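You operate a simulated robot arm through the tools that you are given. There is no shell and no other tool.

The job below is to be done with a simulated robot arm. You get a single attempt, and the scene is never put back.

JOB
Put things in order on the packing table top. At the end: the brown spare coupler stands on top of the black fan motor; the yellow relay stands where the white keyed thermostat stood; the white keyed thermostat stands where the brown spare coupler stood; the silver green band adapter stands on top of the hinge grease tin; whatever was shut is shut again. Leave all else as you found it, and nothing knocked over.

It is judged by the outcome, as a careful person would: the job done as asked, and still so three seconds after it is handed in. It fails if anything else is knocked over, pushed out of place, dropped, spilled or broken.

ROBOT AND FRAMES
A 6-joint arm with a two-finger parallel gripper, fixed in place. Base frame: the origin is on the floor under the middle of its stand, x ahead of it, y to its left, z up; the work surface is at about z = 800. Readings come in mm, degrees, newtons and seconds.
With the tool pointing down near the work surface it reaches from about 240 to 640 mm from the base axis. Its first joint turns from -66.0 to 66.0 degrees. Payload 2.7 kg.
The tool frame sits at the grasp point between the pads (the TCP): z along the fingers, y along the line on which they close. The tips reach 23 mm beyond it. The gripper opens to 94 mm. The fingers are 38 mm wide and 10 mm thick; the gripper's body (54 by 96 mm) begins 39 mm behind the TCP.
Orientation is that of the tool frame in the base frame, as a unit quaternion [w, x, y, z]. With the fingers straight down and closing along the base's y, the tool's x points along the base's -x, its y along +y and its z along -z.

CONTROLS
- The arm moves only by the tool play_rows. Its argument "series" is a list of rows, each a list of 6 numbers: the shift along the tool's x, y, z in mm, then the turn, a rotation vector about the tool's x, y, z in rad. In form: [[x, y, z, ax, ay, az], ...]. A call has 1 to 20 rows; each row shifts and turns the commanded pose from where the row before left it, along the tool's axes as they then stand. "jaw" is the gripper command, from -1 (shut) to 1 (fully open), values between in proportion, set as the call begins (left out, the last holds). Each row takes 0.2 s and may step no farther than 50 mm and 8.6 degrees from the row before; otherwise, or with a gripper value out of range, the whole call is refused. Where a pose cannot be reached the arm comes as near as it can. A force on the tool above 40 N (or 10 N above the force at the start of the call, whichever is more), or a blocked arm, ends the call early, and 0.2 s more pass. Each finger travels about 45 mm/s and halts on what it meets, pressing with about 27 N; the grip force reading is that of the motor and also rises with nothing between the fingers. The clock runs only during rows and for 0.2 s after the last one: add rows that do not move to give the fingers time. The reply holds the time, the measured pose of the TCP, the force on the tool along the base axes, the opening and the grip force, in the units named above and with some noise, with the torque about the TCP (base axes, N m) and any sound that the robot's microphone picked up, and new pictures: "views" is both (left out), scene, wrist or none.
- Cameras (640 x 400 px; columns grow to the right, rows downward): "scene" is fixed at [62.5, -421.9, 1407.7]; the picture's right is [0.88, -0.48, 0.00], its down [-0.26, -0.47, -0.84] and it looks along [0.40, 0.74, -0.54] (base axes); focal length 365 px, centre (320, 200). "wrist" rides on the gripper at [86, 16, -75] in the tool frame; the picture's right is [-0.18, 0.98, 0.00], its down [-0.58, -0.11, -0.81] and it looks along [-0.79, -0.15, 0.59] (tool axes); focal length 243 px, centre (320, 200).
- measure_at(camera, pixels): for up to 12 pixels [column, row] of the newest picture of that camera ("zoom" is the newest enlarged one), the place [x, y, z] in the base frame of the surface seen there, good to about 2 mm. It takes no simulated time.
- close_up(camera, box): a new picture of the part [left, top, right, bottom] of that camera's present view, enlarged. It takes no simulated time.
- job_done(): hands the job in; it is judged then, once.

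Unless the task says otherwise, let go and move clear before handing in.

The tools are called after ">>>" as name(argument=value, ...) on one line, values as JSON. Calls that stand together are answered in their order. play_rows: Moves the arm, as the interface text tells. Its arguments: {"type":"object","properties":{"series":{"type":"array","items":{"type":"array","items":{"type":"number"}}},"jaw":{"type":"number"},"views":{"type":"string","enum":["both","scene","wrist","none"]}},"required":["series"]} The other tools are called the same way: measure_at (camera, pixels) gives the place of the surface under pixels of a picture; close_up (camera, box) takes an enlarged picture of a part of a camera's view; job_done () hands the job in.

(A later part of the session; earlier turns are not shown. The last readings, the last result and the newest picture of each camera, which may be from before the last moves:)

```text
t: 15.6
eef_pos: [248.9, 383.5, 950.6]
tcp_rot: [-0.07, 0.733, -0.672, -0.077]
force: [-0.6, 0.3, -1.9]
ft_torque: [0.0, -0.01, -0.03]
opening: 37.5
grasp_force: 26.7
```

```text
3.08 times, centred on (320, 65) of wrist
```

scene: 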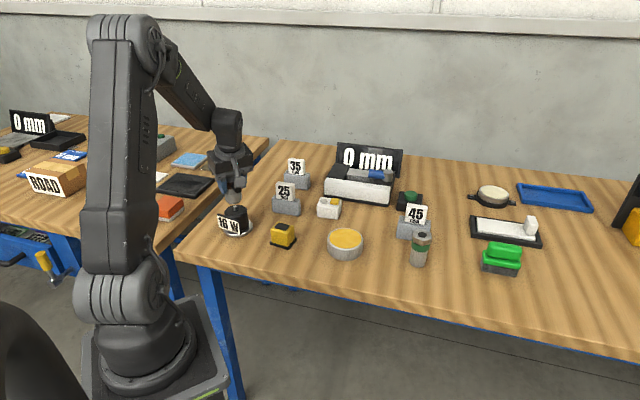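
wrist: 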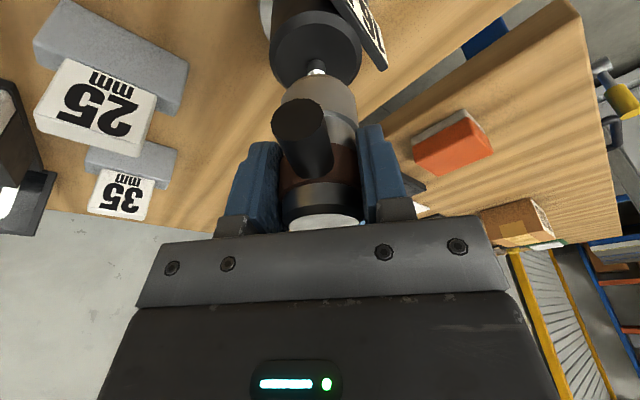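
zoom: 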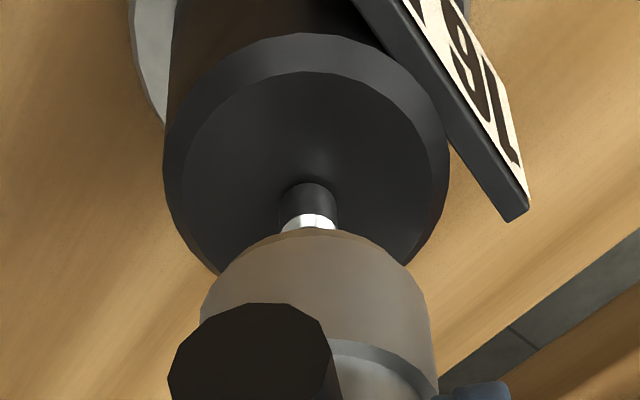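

Both views suggest the coupler sits slightly to the far side of the shaft. I'll measure the sleeve and the shaft from the same views to quantify it.

>>> measure_at(camera="zoom", pixels=[[318, 245], [318, 270], [215, 300], [425, 330], [300, 230], [309, 222], [309, 190], [250, 100], [310, 80], [300, 40], [180, 150], [440, 170]])

>>> close_up(camera="scene", box=[222, 180, 252, 220])

```text
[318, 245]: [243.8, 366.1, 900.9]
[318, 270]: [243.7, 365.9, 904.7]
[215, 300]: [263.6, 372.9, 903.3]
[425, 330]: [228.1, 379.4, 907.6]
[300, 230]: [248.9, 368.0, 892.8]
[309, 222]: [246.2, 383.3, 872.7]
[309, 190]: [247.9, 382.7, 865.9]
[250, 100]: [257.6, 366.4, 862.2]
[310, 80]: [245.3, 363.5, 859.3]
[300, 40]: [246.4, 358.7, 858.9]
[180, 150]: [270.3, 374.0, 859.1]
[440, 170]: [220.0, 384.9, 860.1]
```

```text
10.00 times, centred on (237, 200) of scene
```

zoom: 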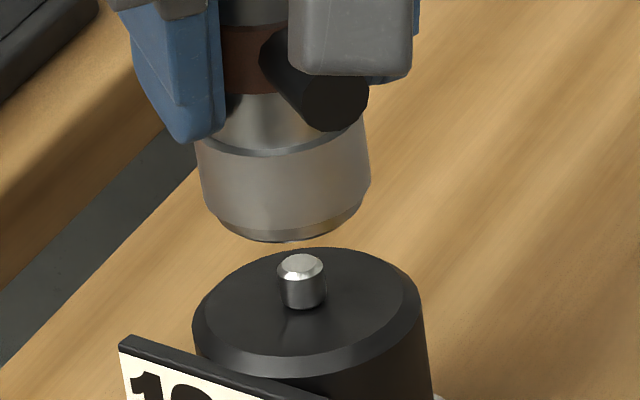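

>>> measure_at(camera="zoom", pixels=[[285, 180], [287, 225], [205, 180], [365, 175], [285, 205], [303, 262], [303, 295], [284, 285], [322, 285], [225, 175], [345, 170], [303, 285]])

>>> measure_at(camera="zoom", pixels=[[255, 180], [315, 180], [255, 200], [315, 200], [295, 262], [311, 262], [295, 295], [312, 295], [250, 190], [320, 190], [200, 160], [369, 160]])

```text
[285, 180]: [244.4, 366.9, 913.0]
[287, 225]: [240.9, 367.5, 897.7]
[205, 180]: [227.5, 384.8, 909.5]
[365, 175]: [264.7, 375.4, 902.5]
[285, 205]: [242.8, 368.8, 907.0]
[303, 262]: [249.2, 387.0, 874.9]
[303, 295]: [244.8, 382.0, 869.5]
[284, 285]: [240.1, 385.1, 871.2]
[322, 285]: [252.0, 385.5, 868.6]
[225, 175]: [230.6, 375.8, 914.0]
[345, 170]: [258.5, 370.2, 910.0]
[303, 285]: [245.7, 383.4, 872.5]
```

```text
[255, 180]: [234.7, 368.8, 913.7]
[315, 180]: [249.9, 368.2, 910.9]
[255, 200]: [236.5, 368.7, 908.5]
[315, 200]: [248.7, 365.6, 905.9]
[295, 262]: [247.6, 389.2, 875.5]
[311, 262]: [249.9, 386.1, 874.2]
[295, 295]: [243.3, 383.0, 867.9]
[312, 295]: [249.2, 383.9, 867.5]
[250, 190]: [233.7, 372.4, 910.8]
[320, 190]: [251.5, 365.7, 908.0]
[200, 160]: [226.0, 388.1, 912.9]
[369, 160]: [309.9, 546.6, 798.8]
```

Combined, the coupler needs about +1.2 mm in x and almost nothing in y, within the 3 mm bore clearance. I'll make that shift and lower to just above the shaft tip for a last check.

>>> play_rows(series=[[1.3, -1.2, 6.85, 0, 0, 0], [1.46, 0, 6.85, 0, 0, 0], [0, 0, 0, 0, 0, 0]], views="both")

>>> close_up(camera="scene", box=[222, 185, 252, 215])

>>> close_up(camera="wrist", box=[250, 10, 390, 120])

```text
t: 16.4
eef_pos: [249.7, 383.1, 935.4]
tcp_rot: [-0.07, 0.733, -0.673, -0.076]
force: [-0.4, 0.1, -1.8]
ft_torque: [-0.03, 0.02, 0.01]
opening: 37.4
grasp_force: 26.8
```

scene: 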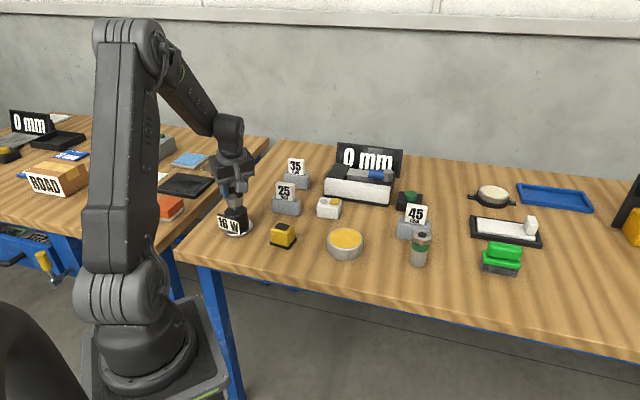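
wrist: 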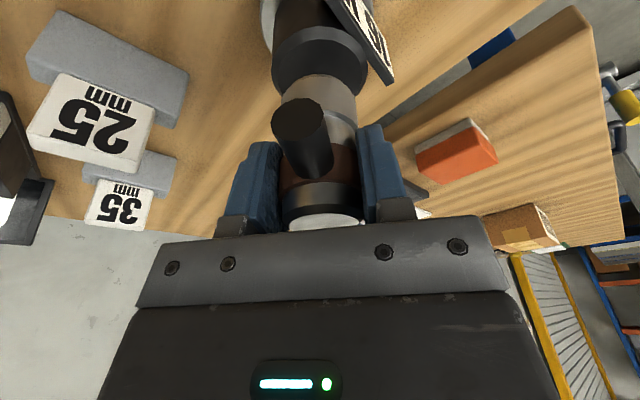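

```text
13.33 times, centred on (237, 200) of scene
```

zoom: 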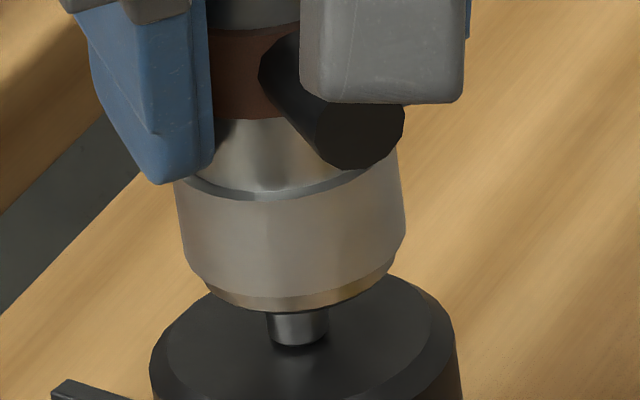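

```text
3.64 times, centred on (320, 65) of wrist
```

zoom: 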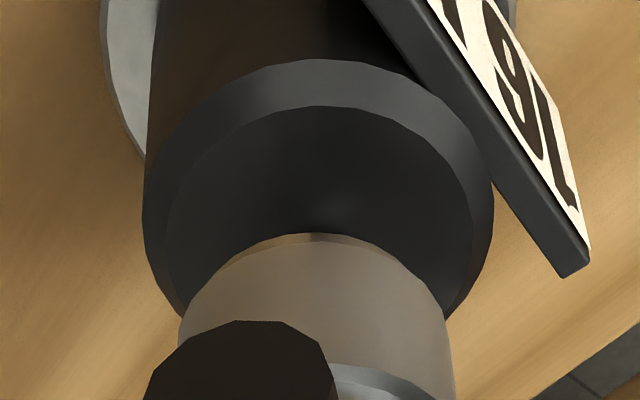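

The underside is now about 4 mm above the shaft tip, and both views hint at a slight overshoot in +x. I'll take another reading and measure the sleeve again before lowering.

>>> play_rows(series=[[0, 0, 0, 0, 0, 0]], views="both")

>>> close_up(camera="scene", box=[220, 190, 254, 215])

>>> measure_at(camera="zoom", pixels=[[200, 100], [240, 100], [280, 100], [320, 100], [360, 100], [400, 100], [290, 250], [310, 250], [280, 245], [200, 300], [290, 300], [400, 300]])

```text
t: 16.8
eef_pos: [250.1, 384.5, 936.2]
tcp_rot: [-0.07, 0.733, -0.672, -0.076]
force: [-0.5, -0.4, -1.5]
ft_torque: [0.01, -0.01, -0.02]
opening: 37.6
grasp_force: 27.2
```

scene: 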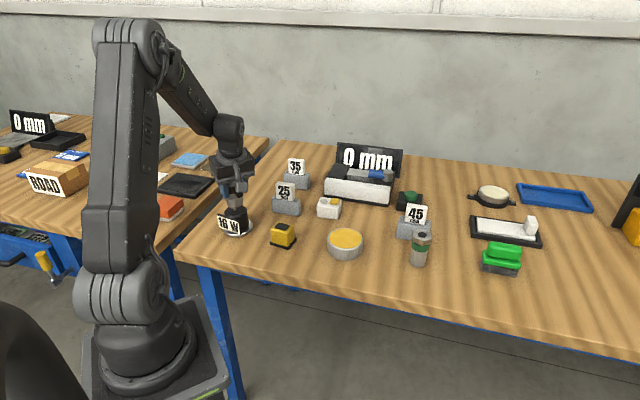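
wrist: 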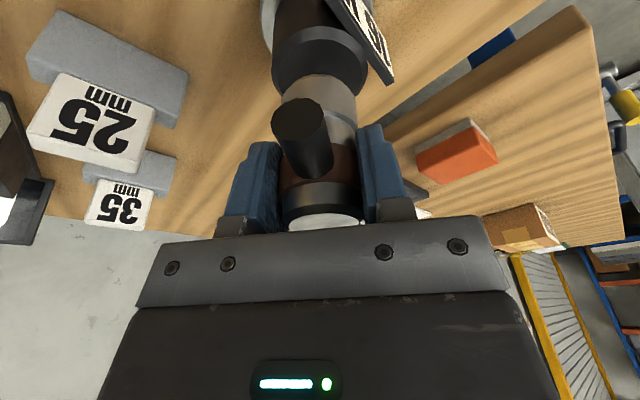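

```text
16.00 times, centred on (237, 202) of scene
```

zoom: 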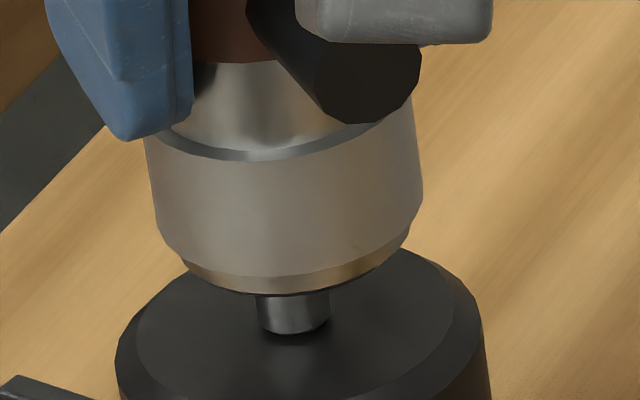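

```text
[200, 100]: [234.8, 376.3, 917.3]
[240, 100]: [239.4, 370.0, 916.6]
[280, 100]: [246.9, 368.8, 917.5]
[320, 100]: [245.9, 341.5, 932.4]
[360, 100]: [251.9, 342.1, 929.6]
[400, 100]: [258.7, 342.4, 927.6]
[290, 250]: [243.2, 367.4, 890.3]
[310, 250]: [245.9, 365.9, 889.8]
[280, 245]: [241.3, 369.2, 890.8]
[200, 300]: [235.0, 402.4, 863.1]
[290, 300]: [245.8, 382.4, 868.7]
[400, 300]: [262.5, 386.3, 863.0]
```

The shaft (293,315 in the zoom) sits about 2 mm left of the coupler's axis, so I'll shift by (−1.0,+1.2) and lower gently, past where the tip would touch if it missed the bore.

>>> play_rows(series=[[-1.25, 0.9, 0.27, 0, 0, 0], [0.62, 0, 2.93, 0, 0, 0], [0.62, 0, 2.93, 0, 0, 0], [0.62, 0, 2.93, 0, 0, 0], [0, 0, 0, 0, 0, 0]], views="both")

>>> close_up(camera="scene", box=[220, 190, 254, 215])

```text
t: 18.0
eef_pos: [247.8, 384.6, 927.3]
tcp_rot: [-0.071, 0.734, -0.672, -0.077]
force: [0.6, 0.6, -1.9]
ft_torque: [0.03, -0.08, 0.01]
opening: 37.6
grasp_force: 27.2
```

scene: 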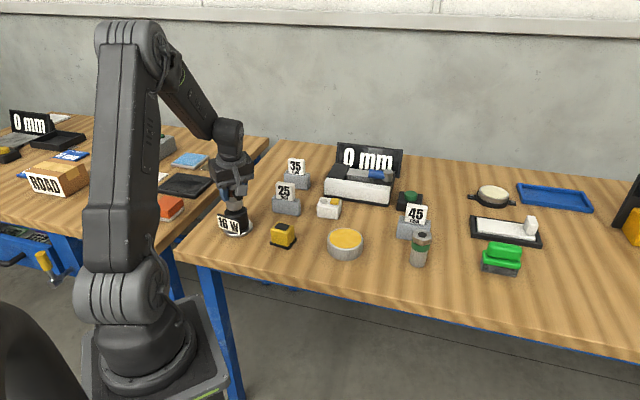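
wrist: 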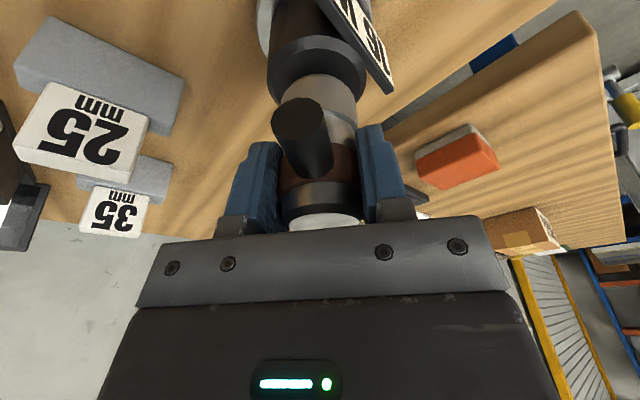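

```text
16.00 times, centred on (237, 202) of scene
```

zoom: 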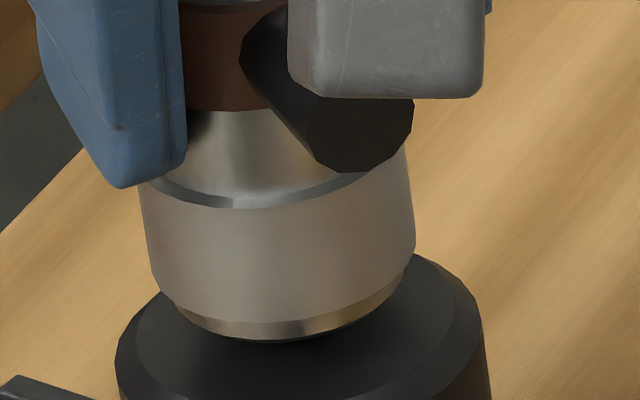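

The underside is below the shaft tip's height with no added force, so the shaft has entered the bore. I'll lower the remaining 7–8 mm in small steps until it seats.

>>> play_rows(series=[[0.42, 0, 1.96, 0, 0, 0], [0.42, 0, 1.96, 0, 0, 0], [0.42, 0, 1.96, 0, 0, 0], [0, 0, 0, 0, 0, 0]], views="none")

```text
t: 19.0
eef_pos: [248.6, 384.5, 921.3]
tcp_rot: [-0.07, 0.733, -0.672, -0.077]
force: [-0.5, 0.5, -1.6]
ft_torque: [0.01, 0.0, -0.01]
opening: 37.4
grasp_force: 27.5
```

>>> play_rows(series=[[0.21, 0, 0.98, 0, 0, 0], [0.21, 0, 0.98, 0, 0, 0], [0, 0, 0, 0, 0, 0]], views="scene")

>>> close_up(camera="scene", box=[220, 190, 254, 215])

```text
t: 19.8
eef_pos: [247.8, 386.1, 921.1]
tcp_rot: [-0.072, 0.733, -0.672, -0.077]
force: [-2.1, -5.2, 14.7]
ft_torque: [-0.36, 0.27, 0.02]
opening: 37.5
grasp_force: 26.9
```

scene: 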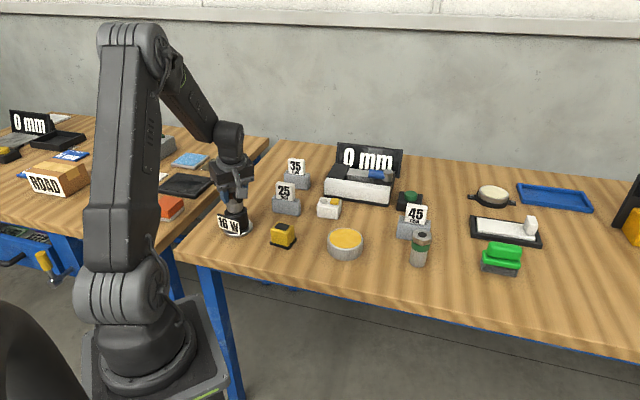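

```text
16.00 times, centred on (237, 202) of scene
```

zoom: 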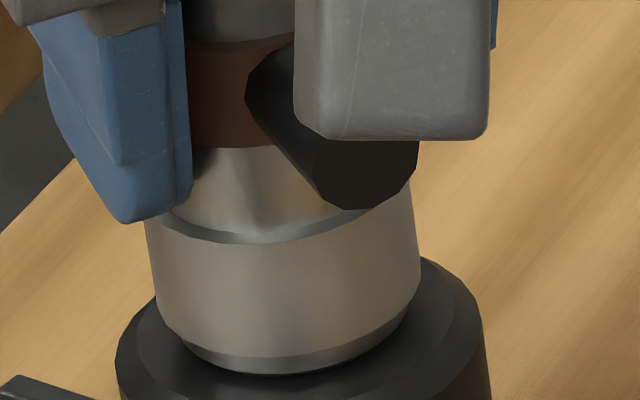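

The upward force of about 15 N at z=921 shows the coupler is seated on the motor's top. I'll ease the pressure, then open the jaws.

>>> play_rows(series=[[-0.25, 0, -1.2, 0, 0, 0], [0, 0, 0, 0, 0, 0]], views="none")

>>> play_rows(series=[[0, 0, 0, 0, 0, 0], [0, 0, 0, 0, 0, 0], [0, 0, 0, 0, 0, 0], [0, 0, 0, 0, 0, 0]], jaw=0.5, views="both")

```text
t: 20.4
eef_pos: [248.1, 385.9, 921.0]
tcp_rot: [-0.07, 0.733, -0.672, -0.077]
force: [-1.1, -0.8, 4.6]
ft_torque: [0.04, 0.06, 0.03]
opening: 37.6
grasp_force: 26.9
```

```text
t: 21.4
eef_pos: [248.3, 384.7, 920.9]
tcp_rot: [-0.072, 0.733, -0.672, -0.078]
force: [0.2, 0.5, 0.3]
ft_torque: [0.0, 0.01, -0.02]
opening: 70.5
grasp_force: 0.0
```

scene: 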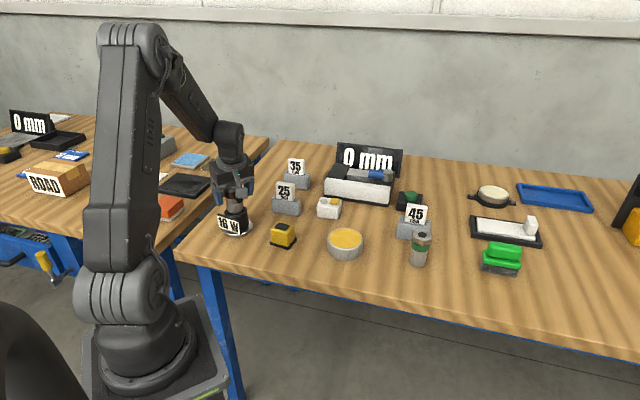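
wrist: 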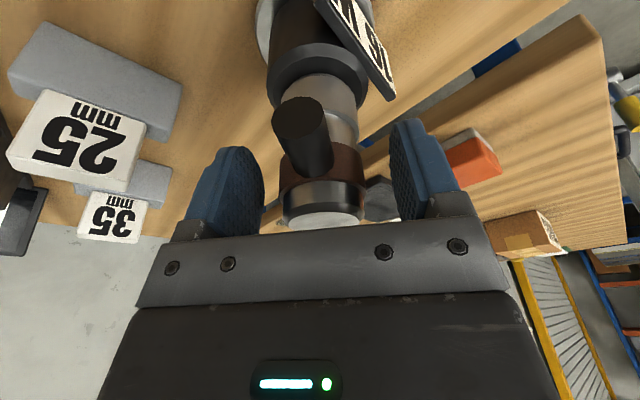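

The coupler stays upright on the motor after release. I'll lift straight up clear of it, then turn and travel to above the thermostat.

>>> play_rows(series=[[-1.5, 0, -7.3, 0, 0, 0], [-3.1, 0, -14.7, 0, 0, 0], [-8.1, 0, -38.0, 0, 0, 0], [-8.1, 0, -38.0, 0, 0, 0], [0, 0, 0, 0, 0, 0]], views="both")

>>> close_up(camera="scene", box=[205, 180, 265, 245])

```text
t: 22.6
eef_pos: [249.3, 384.4, 1020.1]
tcp_rot: [-0.07, 0.734, -0.672, -0.077]
force: [0.1, 0.5, -0.4]
ft_torque: [0.01, -0.01, -0.02]
opening: 70.4
grasp_force: 0.2
```

scene: 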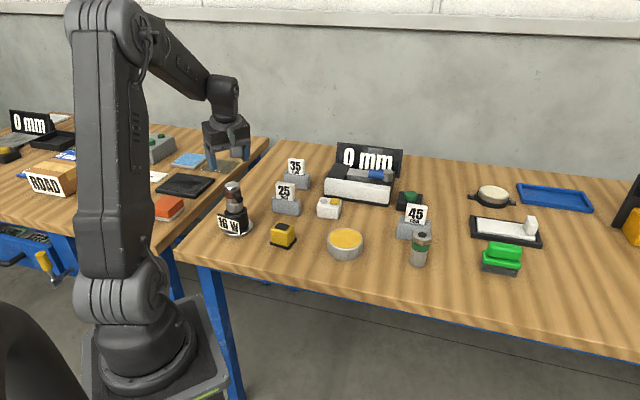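
wrist: 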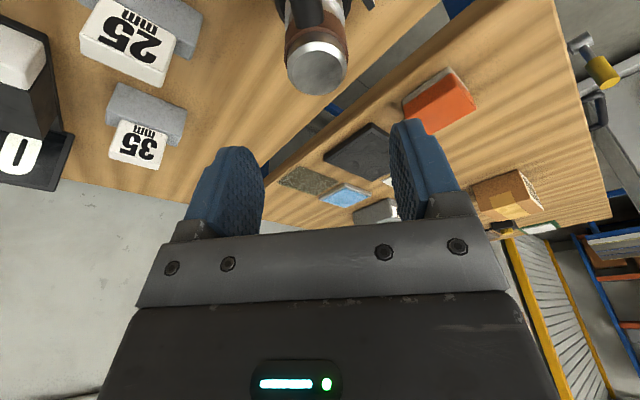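

```text
6.15 times, centred on (235, 212) of scene
```

zoom: 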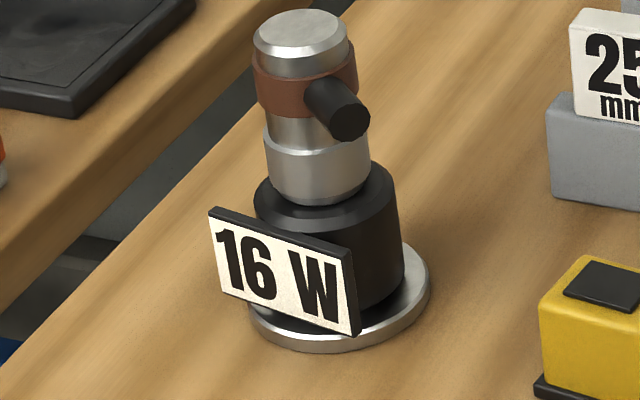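

The coupler stands straight on the motor. I'll travel over the table at z≈1000, turn to match the thermostat's sides, and stop above it at z≈950 with jaws fully open.

>>> play_rows(series=[[17.6, -36.4, 1.35, 0, 0, 0], [17.6, -36.4, 1.35, 0, 0, 0], [17.6, -36.4, 1.35, 0, 0, 0], [17.6, -36.4, 1.35, 0, 0, 0], [0, 0, 0, 0.0282, 0, 0.1323], [0, 0, 0, 0.0282, 0, 0.1323], [0, 0, 0, 0.0282, 0, 0.1323], [0, 0, 0, 0.0282, 0, 0.1323], [0, 0, 0, 0.0282, 0, 0.1323], [0, 0, 0, 0.0282, 0, 0.1323], [-18.5, -25.3, 21, 0, 0, 0], [-18.5, -25.3, 21, 0, 0, 0], [-18.4, -25.4, 20.9, 0, 0, 0], [0, 0, 0, 0, 0, 0]], jaw=1, views="both")

```text
t: 25.6
eef_pos: [500.6, 330.2, 953.3]
tcp_rot: [0.096, -0.408, 0.907, 0.043]
force: [0.0, -0.4, -0.3]
ft_torque: [0.0, 0.0, -0.02]
opening: 94.1
grasp_force: 0.0
```

scene: 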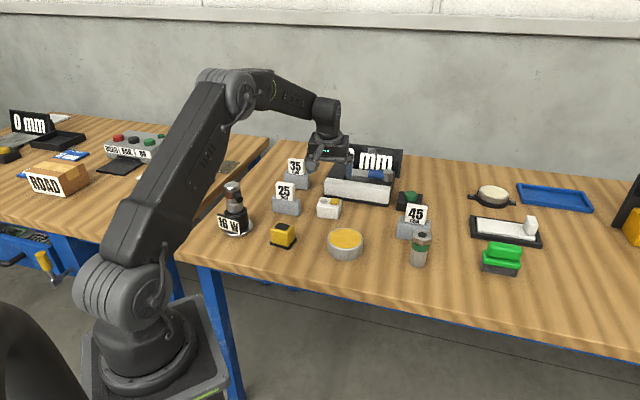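
wrist: 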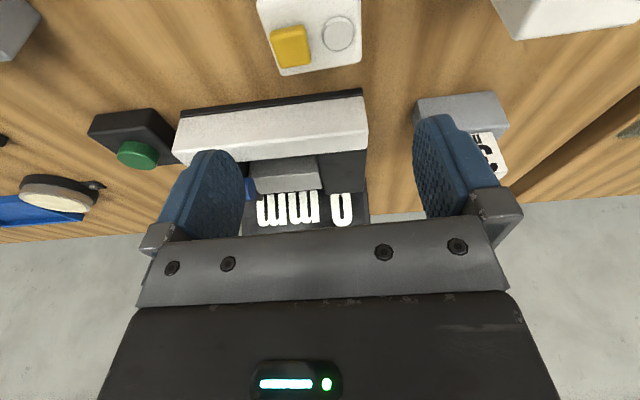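

The thermostat is at the top of the wrist picture (310,35). I'll measure its edges from here to fix its angle and centre.

>>> close_up(camera="wrist", box=[240, 0, 380, 90])

>>> measure_at(camera="zoom", pixels=[[210, 320], [540, 285], [95, 60], [540, 60], [110, 130], [450, 150], [230, 210], [300, 300], [400, 300], [190, 270], [545, 180], [320, 200]])

```text
4.44 times, centred on (310, 45) of wrist
```

zoom: 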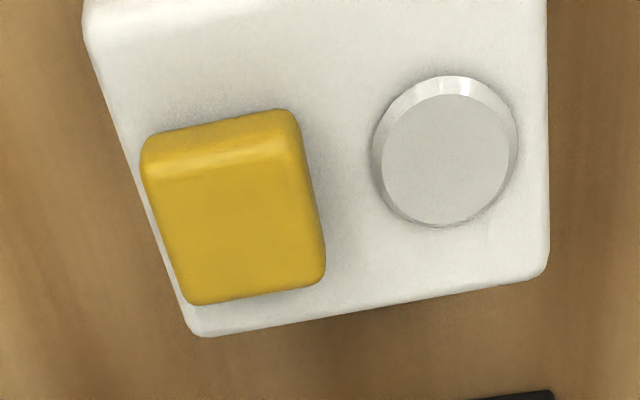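

```text
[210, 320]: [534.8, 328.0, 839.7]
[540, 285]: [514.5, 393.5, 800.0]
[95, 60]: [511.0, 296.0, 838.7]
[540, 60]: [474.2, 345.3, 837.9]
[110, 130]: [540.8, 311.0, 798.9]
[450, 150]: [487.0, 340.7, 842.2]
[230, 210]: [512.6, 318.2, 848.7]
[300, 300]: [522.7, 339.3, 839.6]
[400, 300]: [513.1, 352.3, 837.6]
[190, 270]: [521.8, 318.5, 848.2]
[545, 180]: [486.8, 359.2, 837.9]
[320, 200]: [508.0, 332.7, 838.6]
```

The thermostat's sides match the gripper's angle (138.4° against 138.7°), and its centre is near (501.5,330). I'll descend to z≈880 directly over it and check.

>>> play_rows(series=[[9.4, -0.4, 35.3, 0, 0, 0], [9.4, -0.4, 35.3, 0, 0, 0], [0, 0, 0, 0, 0, 0]], views="wrist")

```text
t: 26.4
eef_pos: [498.6, 326.8, 877.4]
tcp_rot: [0.095, -0.408, 0.907, 0.042]
force: [0.4, 0.0, 0.7]
ft_torque: [-0.03, 0.02, -0.01]
opening: 93.9
grasp_force: 0.0
```

wrist: 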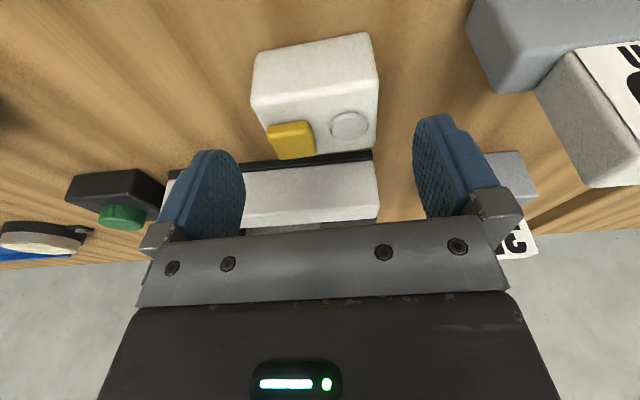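

The thermostat is between the open fingers with the neighbouring blocks clear. I'll descend to z≈831 and close on it.

>>> play_rows(series=[[4.84, 0, 22.7, 0, 0, 0], [4.84, 0, 22.7, 0, 0, 0], [0, 0, 0, 0, 0, 0]], views="both")

>>> close_up(camera="scene", box=[290, 140, 380, 230])

```text
t: 27.2
eef_pos: [497.2, 325.9, 829.5]
tcp_rot: [0.097, -0.409, 0.906, 0.043]
force: [-0.3, 0.2, 0.6]
ft_torque: [0.01, 0.03, -0.01]
opening: 94.0
grasp_force: 0.2
```

scene: 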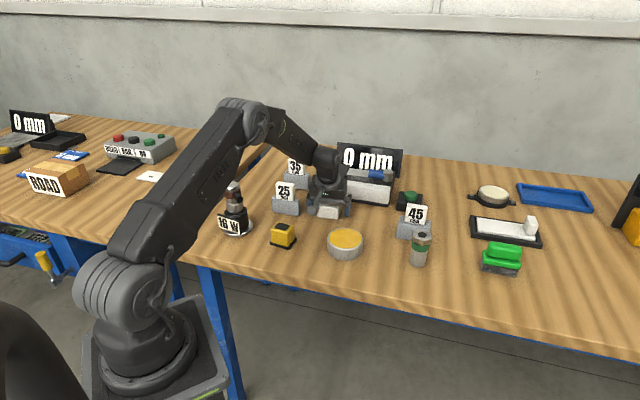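
wrist: 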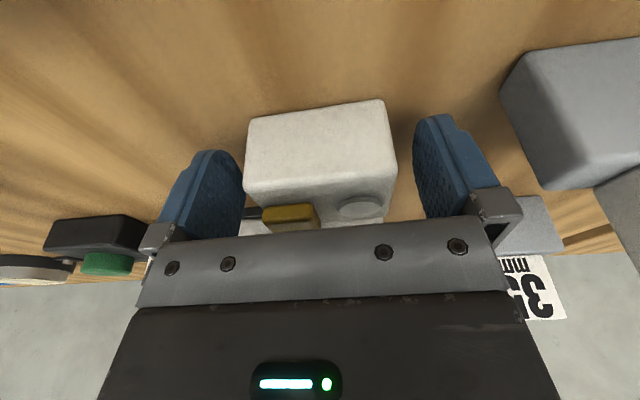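

```text
4.44 times, centred on (335, 185) of scene
```

zoom: 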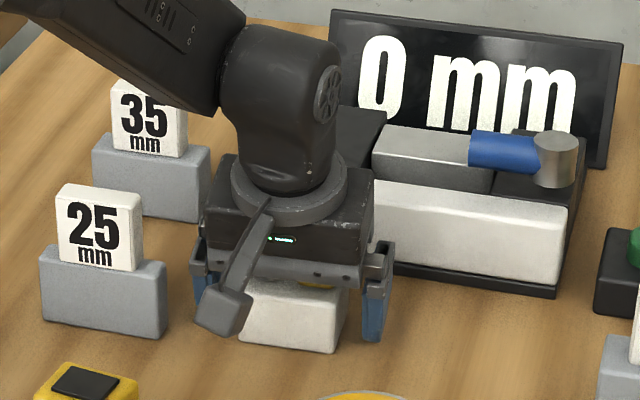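

The thermostat sits between the pads with the palm clear of its yellow key. Closing now.

>>> play_rows(series=[[0, 0, 0, 0, 0, 0], [0, 0, 0, 0, 0, 0], [0, 0, 0, 0, 0, 0], [0, 0, 0, 0, 0, 0]], jaw=-1, views="wrist")

```text
t: 28.2
eef_pos: [497.7, 326.8, 830.4]
tcp_rot: [0.096, -0.408, 0.907, 0.043]
force: [1.0, -0.1, -1.1]
ft_torque: [-0.02, 0.01, 0.01]
opening: 64.0
grasp_force: 27.4
```

wrist: 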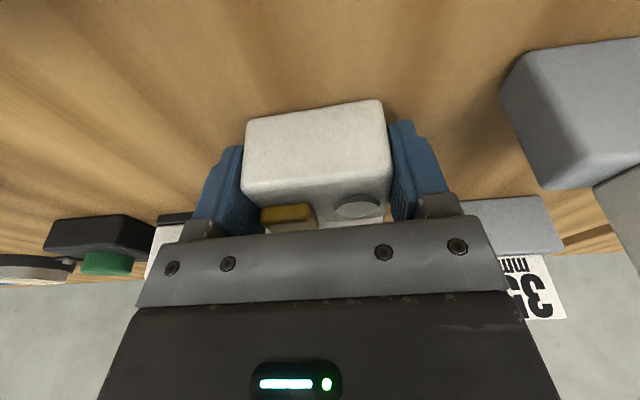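

The jaws hold the thermostat (64 mm, 27 N). I'll lift it straight up well above the neighbouring signs.

>>> play_rows(series=[[-1.05, 0, -4.9, 0, 0, 0], [-3.1, 0, -14.7, 0, 0, 0], [-8.34, 0, -39.1, 0, 0, 0], [-8.34, 0, -39.1, 0, 0, 0], [-7.3, 0, -34.2, 0, 0, 0], [0, 0, 0, 0, 0, 0]], views="both")

```text
t: 29.6
eef_pos: [497.8, 324.9, 965.1]
tcp_rot: [0.096, -0.408, 0.907, 0.043]
force: [1.1, 0.2, -1.2]
ft_torque: [-0.02, -0.02, 0.0]
opening: 64.0
grasp_force: 27.1
```

scene: 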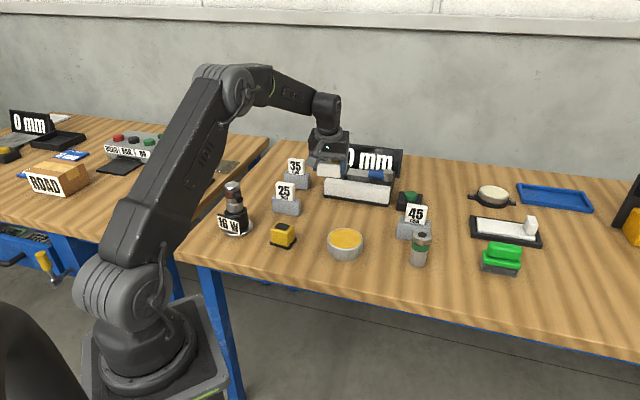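
wrist: 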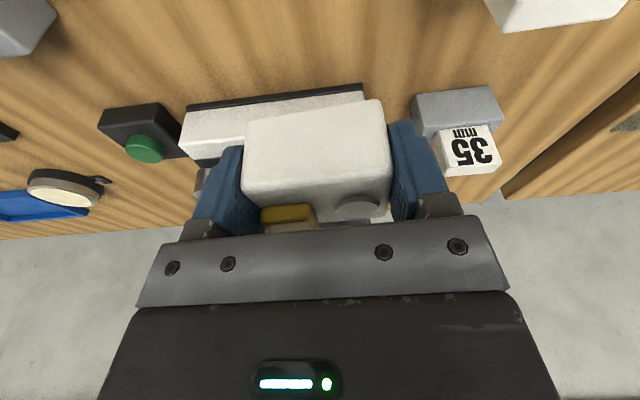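

The thermostat is held securely. I'll carry it at z≈965, above all the signs, to over the coupler's old place.

>>> play_rows(series=[[-13.8, 42.6, 2.9, 0, 0, 0], [-13.8, 42.6, 2.9, 0, 0, 0], [-13.8, 42.6, 2.9, 0, 0, 0], [-13.7, 42.6, 3.0, 0, 0, 0], [-13.7, 42.6, 3.0, 0, 0, 0], [0, 0, 0, 0, 0, 0]], views="both")

```text
t: 31.0
eef_pos: [386.4, 522.1, 968.6]
tcp_rot: [0.095, -0.409, 0.907, 0.043]
force: [0.0, 0.4, -1.9]
ft_torque: [0.02, 0.04, -0.02]
opening: 63.5
grasp_force: 26.6
```

scene: 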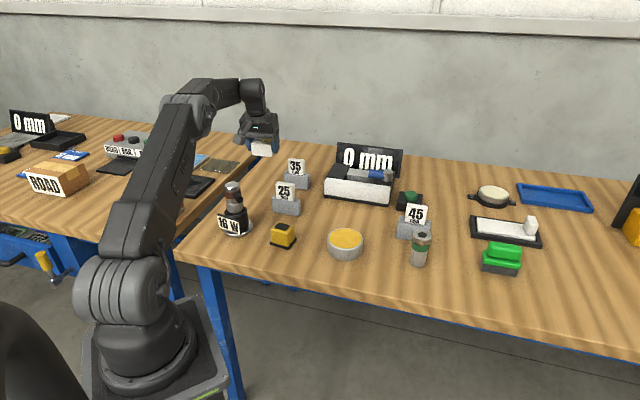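
wrist: 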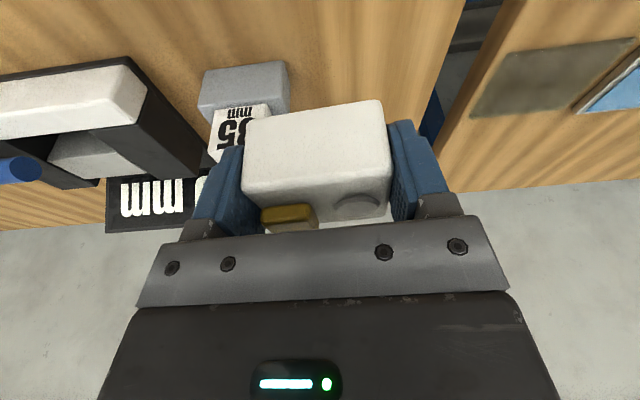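

The gripper is over the coupler's old place. Before lowering, I'll check where the table's left edge runs so the thermostat rests fully on the table.

>>> measure_at(camera="scene", pixels=[[245, 175], [240, 178], [235, 182], [230, 185], [225, 190], [250, 165], [255, 160], [248, 172], [252, 180], [260, 180], [265, 186], [258, 190]])

```text
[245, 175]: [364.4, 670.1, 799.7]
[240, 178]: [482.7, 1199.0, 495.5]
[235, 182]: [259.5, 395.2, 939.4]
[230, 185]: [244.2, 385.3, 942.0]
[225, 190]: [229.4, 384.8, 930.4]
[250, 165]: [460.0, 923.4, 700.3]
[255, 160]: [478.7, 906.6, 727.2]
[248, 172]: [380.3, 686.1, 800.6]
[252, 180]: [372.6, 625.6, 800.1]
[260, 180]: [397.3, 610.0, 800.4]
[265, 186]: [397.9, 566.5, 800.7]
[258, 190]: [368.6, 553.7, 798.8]
```

The table extends well past the spot (surface still at y≈670). I'll lower the thermostat to about 20 mm above the table.

>>> play_rows(series=[[8.9, -0.2, 38.3, 0, 0, 0], [8.9, -0.2, 38.3, 0, 0, 0], [8.9, -0.2, 38.3, 0, 0, 0], [0, 0, 0, 0, 0, 0]], views="both")

>>> close_up(camera="scene", box=[235, 140, 325, 215])

```text
t: 32.0
eef_pos: [384.9, 520.5, 848.3]
tcp_rot: [0.096, -0.408, 0.907, 0.043]
force: [-0.5, -1.1, -0.8]
ft_torque: [-0.02, 0.01, 0.0]
opening: 64.0
grasp_force: 26.8
```

scene: 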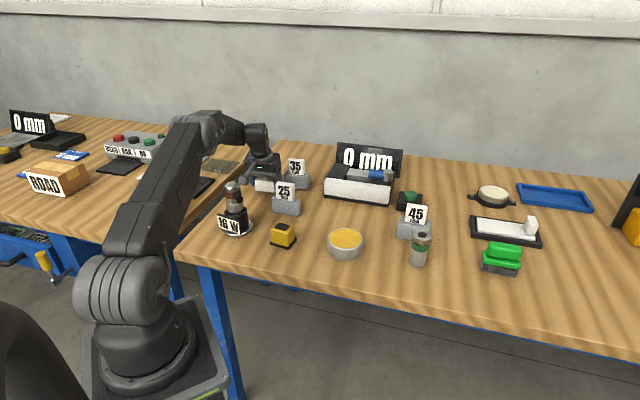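
wrist: 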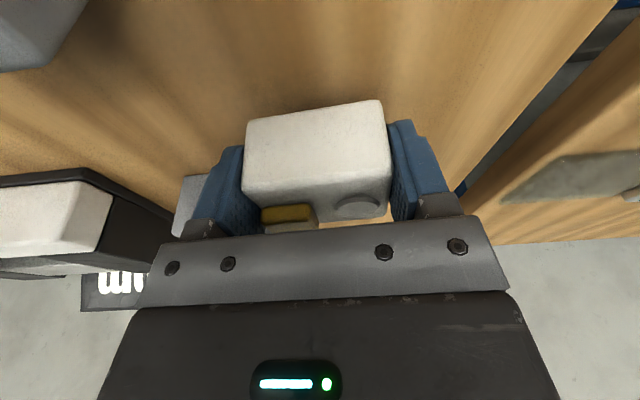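

```text
5.33 times, centred on (280, 178) of scene
```

zoom: 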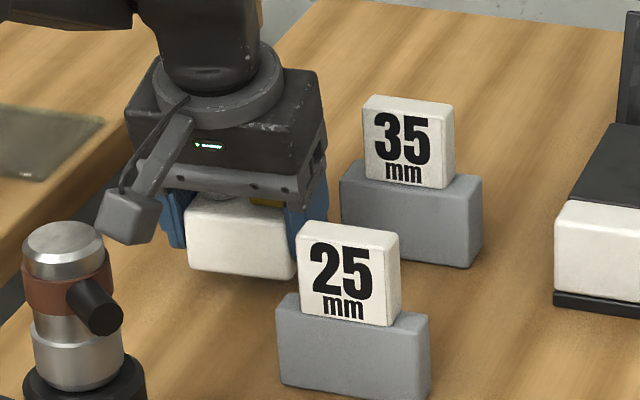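

The thermostat hangs over the spot with the 35 block clear. I'll lower it to just above contact, then feel for the table.

>>> play_rows(series=[[2.1, 0, 9.8, 0, 0, 0], [1.05, 0, 4.9, 0, 0, 0], [0, 0, 0, 0, 0, 0]], views="none")

>>> play_rows(series=[[0.31, 0, 1.47, 0, 0, 0], [0.21, 0, 0.98, 0, 0, 0], [0, 0, 0, 0, 0, 0]], views="none")

```text
t: 32.8
eef_pos: [384.9, 519.4, 833.4]
tcp_rot: [0.096, -0.409, 0.907, 0.043]
force: [-0.9, -1.0, -0.9]
ft_torque: [0.02, 0.02, 0.0]
opening: 63.9
grasp_force: 27.4
```

```text
t: 33.6
eef_pos: [384.8, 517.8, 830.8]
tcp_rot: [0.095, -0.409, 0.907, 0.042]
force: [0.3, 0.2, -1.4]
ft_torque: [0.03, 0.02, -0.01]
opening: 63.9
grasp_force: 27.0
```

No contact force yet at z≈831. I'll lower another millimetre or so and watch the force.

>>> play_rows(series=[[0.21, 0, 0.98, 0, 0, 0], [0, 0, 0, 0, 0, 0]], views="none")

```text
t: 34.2
eef_pos: [384.5, 518.3, 830.5]
tcp_rot: [0.096, -0.408, 0.907, 0.043]
force: [-1.9, -0.8, 3.2]
ft_torque: [-0.15, 0.07, -0.04]
opening: 63.8
grasp_force: 27.2
```

A light contact force of about 3–4 N shows it resting on the table. I'll open the jaws.

>>> play_rows(series=[[0, 0, 0, 0, 0, 0], [0, 0, 0, 0, 0, 0], [0, 0, 0, 0, 0, 0]], jaw=0.75, views="wrist")

```text
t: 35.0
eef_pos: [384.9, 518.1, 829.6]
tcp_rot: [0.095, -0.409, 0.907, 0.043]
force: [0.3, -0.1, 0.3]
ft_torque: [0.02, 0.01, -0.01]
opening: 82.2
grasp_force: 0.1
```

wrist: 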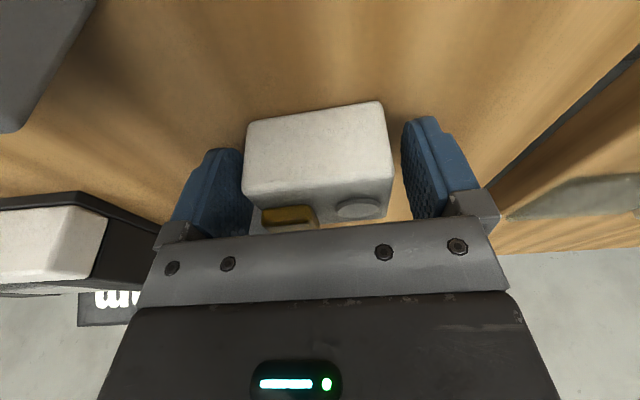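

The thermostat is released and sits flat. I'll lift straight up and look at the result.

>>> play_rows(series=[[-1.05, 0, -4.9, 0, 0, 0], [-3.1, 0, -14.7, 0, 0, 0], [-8.34, 0, -39.1, 0, 0, 0], [-8.34, 0, -39.1, 0, 0, 0], [-7.3, 0, -34.2, 0, 0, 0], [0, 0, 0, 0, 0, 0]], views="both")

>>> close_up(camera="scene", box=[235, 150, 325, 215])

```text
t: 36.4
eef_pos: [383.1, 517.9, 962.9]
tcp_rot: [0.095, -0.409, 0.906, 0.043]
force: [0.4, 0.3, 0.5]
ft_torque: [-0.01, 0.04, 0.02]
opening: 82.3
grasp_force: 0.0
```

scene: 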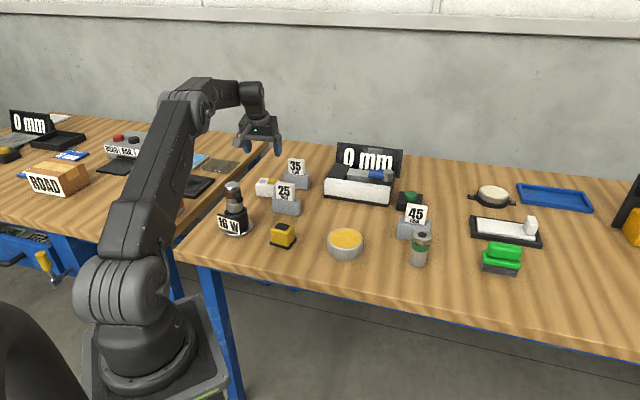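
wrist: 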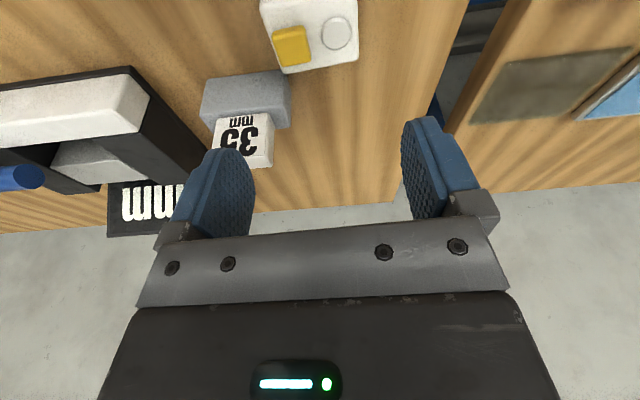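

```text
6.15 times, centred on (280, 182) of scene
```

zoom: 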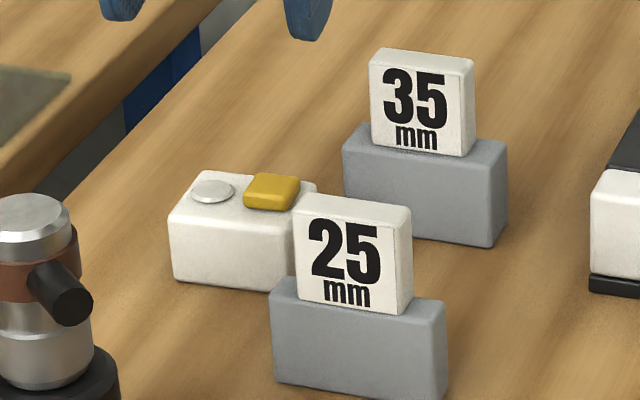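

The thermostat stands at the coupler's old place. I'll verify its centre by measuring the same features as before (knob at 212,191 and key at 272,190 in the zoom).

>>> measure_at(camera="zoom", pixels=[[212, 189], [272, 190], [175, 217], [207, 173], [313, 187], [178, 275], [230, 220], [230, 255], [268, 285], [285, 245]])

>>> measure_at(camera="wrist", pixels=[[336, 34], [291, 45], [352, 10], [353, 55], [290, 68], [268, 15], [310, 15]])

```text
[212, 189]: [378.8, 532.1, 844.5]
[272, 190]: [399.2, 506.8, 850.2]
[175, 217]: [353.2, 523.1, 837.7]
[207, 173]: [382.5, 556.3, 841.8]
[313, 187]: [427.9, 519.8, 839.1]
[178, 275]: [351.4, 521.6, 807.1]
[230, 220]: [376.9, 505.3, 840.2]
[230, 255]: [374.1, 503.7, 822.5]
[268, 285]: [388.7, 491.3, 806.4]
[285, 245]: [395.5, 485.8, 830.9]
```

```text
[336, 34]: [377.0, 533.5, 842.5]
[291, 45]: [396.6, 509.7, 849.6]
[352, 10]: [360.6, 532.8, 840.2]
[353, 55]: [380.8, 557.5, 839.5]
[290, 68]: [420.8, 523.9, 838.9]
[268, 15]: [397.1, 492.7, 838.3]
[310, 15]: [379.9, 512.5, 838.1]
```

The thermostat's centre is about (388,520), within about 3 mm of the target. Next is the relay: I'll travel above it, return the tool to vertical and turn to match its sides.

>>> play_rows(series=[[33.3, -20.7, -13.4, 0, 0, 0], [33.3, -20.7, -13.4, 0, 0, 0], [33.3, -20.7, -13.4, 0, 0, 0], [33.3, -20.7, -13.4, 0, 0, 0], [33.3, -20.7, -13.4, 0, 0, 0], [33.3, -20.7, -13.4, 0, 0, 0], [0, 0, 0, 0, 0.105, 0], [0, 0, 0, 0, 0.105, 0], [0, 0, 0, 0, 0, 0.0875], [0, 0, 0, 0, 0, 0.0875], [0, 0, 0, 0, 0, 0]], jaw=1, views="both")

```text
t: 38.8
eef_pos: [337.1, 277.4, 1001.9]
tcp_rot: [0.001, -0.328, 0.945, 0.0]
force: [-1.0, -0.3, 0.0]
ft_torque: [-0.01, -0.02, -0.02]
opening: 94.2
grasp_force: 0.1
```

scene: 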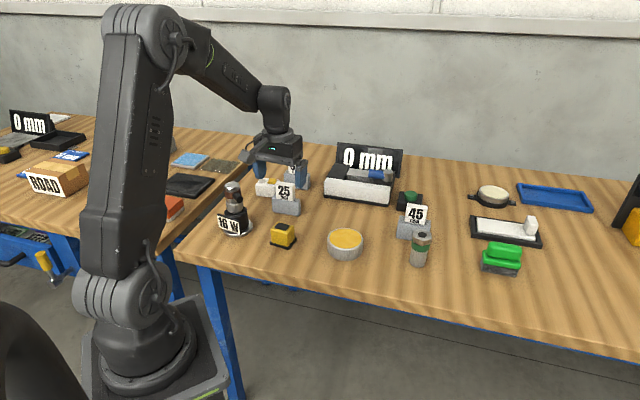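
wrist: 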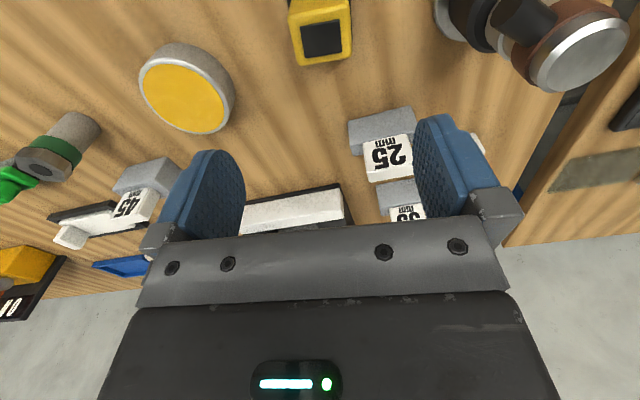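

The tool is vertical above the relay, seen at (320,30) in the wrist picture. I'll measure the relay's edges from here.

>>> close_up(camera="wrist", box=[270, 0, 370, 75])

```text
5.33 times, centred on (320, 38) of wrist
```

zoom: 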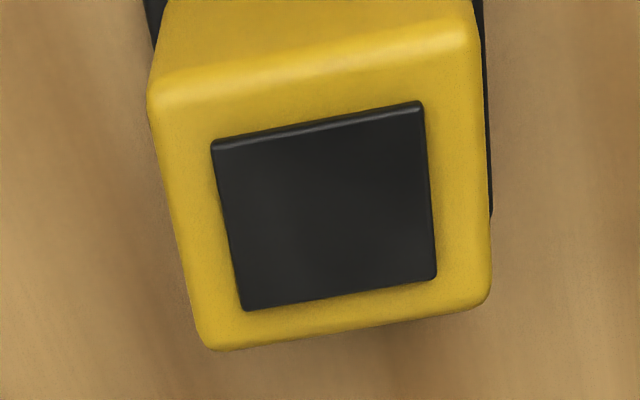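

>>> measure_at(camera="zoom", pixels=[[160, 95], [205, 330], [480, 280], [470, 45], [330, 205], [240, 330], [400, 312], [175, 180], [190, 260], [480, 120], [485, 220], [300, 75]])

```text
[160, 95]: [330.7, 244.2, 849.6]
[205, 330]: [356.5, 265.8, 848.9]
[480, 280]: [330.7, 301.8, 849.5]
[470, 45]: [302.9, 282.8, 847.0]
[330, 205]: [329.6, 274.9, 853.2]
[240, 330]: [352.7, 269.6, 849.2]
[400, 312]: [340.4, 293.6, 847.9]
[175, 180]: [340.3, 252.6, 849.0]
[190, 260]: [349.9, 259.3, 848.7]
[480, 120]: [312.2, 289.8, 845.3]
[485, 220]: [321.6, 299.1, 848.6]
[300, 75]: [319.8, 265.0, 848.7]
```

The relay's centre is about (331,273.6), its top at z≈849, and its angle matches the gripper's within a degree or so. I'll descend to z≈890 above it.

>>> play_rows(series=[[2.4, 0.27, 37.3, 0, 0, 0], [2.4, 0.27, 37.3, 0, 0, 0], [2.4, 0.27, 37.3, 0, 0, 0], [0, 0, 0, 0, 0, 0]], views="both")

```text
t: 39.8
eef_pos: [331.6, 272.2, 889.4]
tcp_rot: [-0.001, -0.33, 0.944, 0.0]
force: [0.7, 0.0, -0.1]
ft_torque: [-0.03, -0.03, 0.0]
opening: 93.9
grasp_force: 0.1
```

scene: 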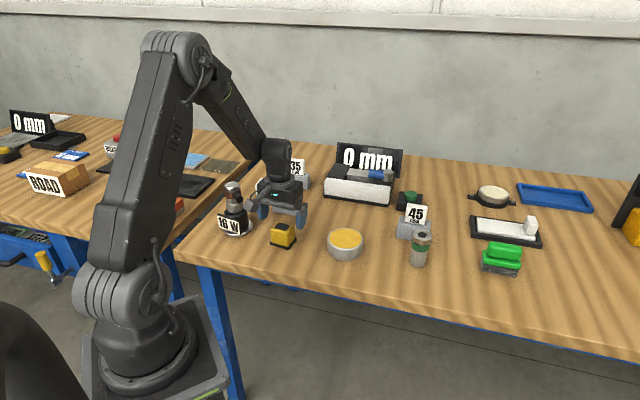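
wrist: 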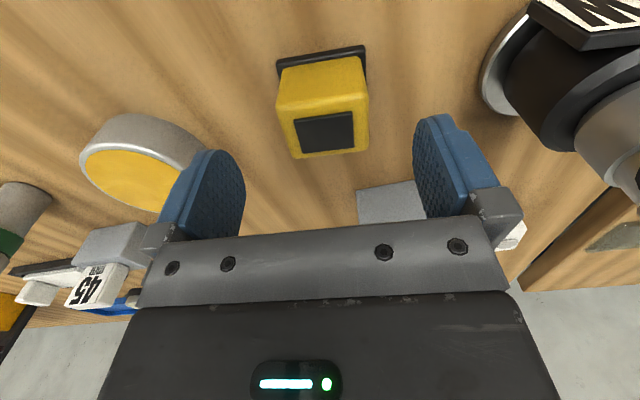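

The relay lies between the open fingers and the motor is clear on the right. I'll descend to z≈836, with the tips above the relay's black base plate, and close.

>>> play_rows(series=[[0, 0, 26.7, 0, 0, 0], [0, 0, 26.7, 0, 0, 0], [0, 0, 0, 0, 0, 0]], views="wrist")

>>> play_rows(series=[[0, 0, 0, 0, 0, 0], [0, 0, 0, 0, 0, 0], [0, 0, 0, 0, 0, 0], [0, 0, 0, 0, 0, 0]], jaw=-1, views="both")

```text
t: 40.6
eef_pos: [332.9, 271.9, 836.1]
tcp_rot: [0.0, -0.329, 0.944, 0.0]
force: [-0.8, -1.0, -0.5]
ft_torque: [0.02, -0.03, -0.04]
opening: 94.0
grasp_force: 0.1
```

wrist: 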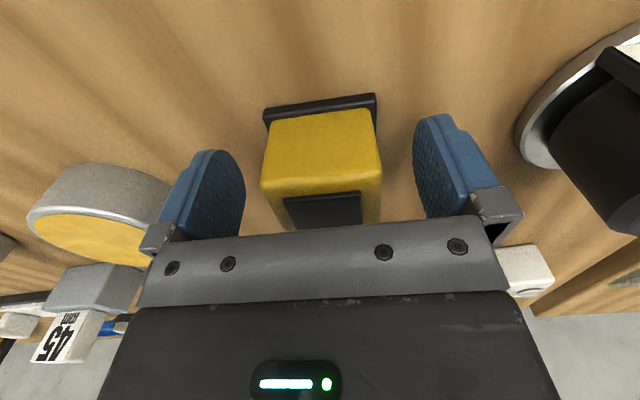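

```text
t: 41.6
eef_pos: [332.9, 272.4, 835.6]
tcp_rot: [0.0, -0.329, 0.944, 0.0]
force: [0.8, -0.3, -0.4]
ft_torque: [0.02, 0.0, -0.02]
opening: 49.7
grasp_force: 27.2
```

scene: 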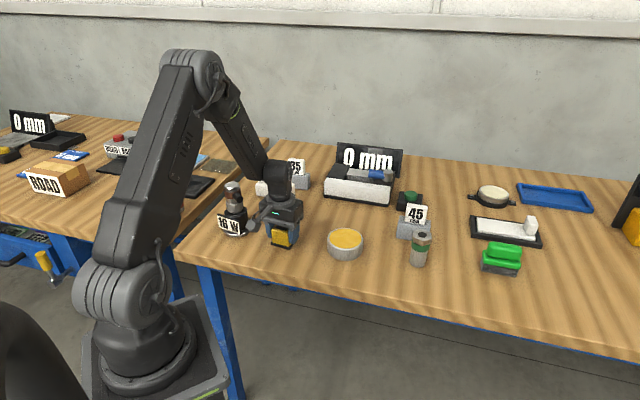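
wrist: 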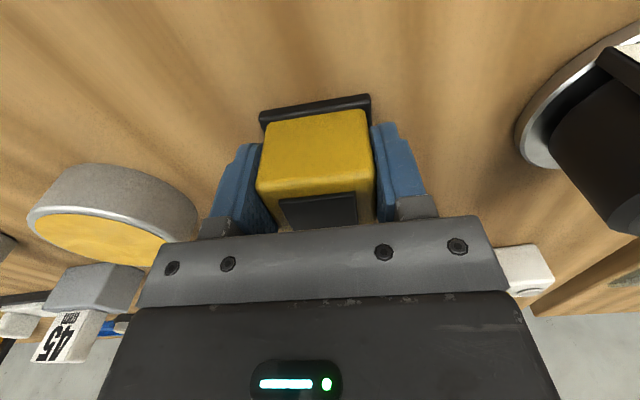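

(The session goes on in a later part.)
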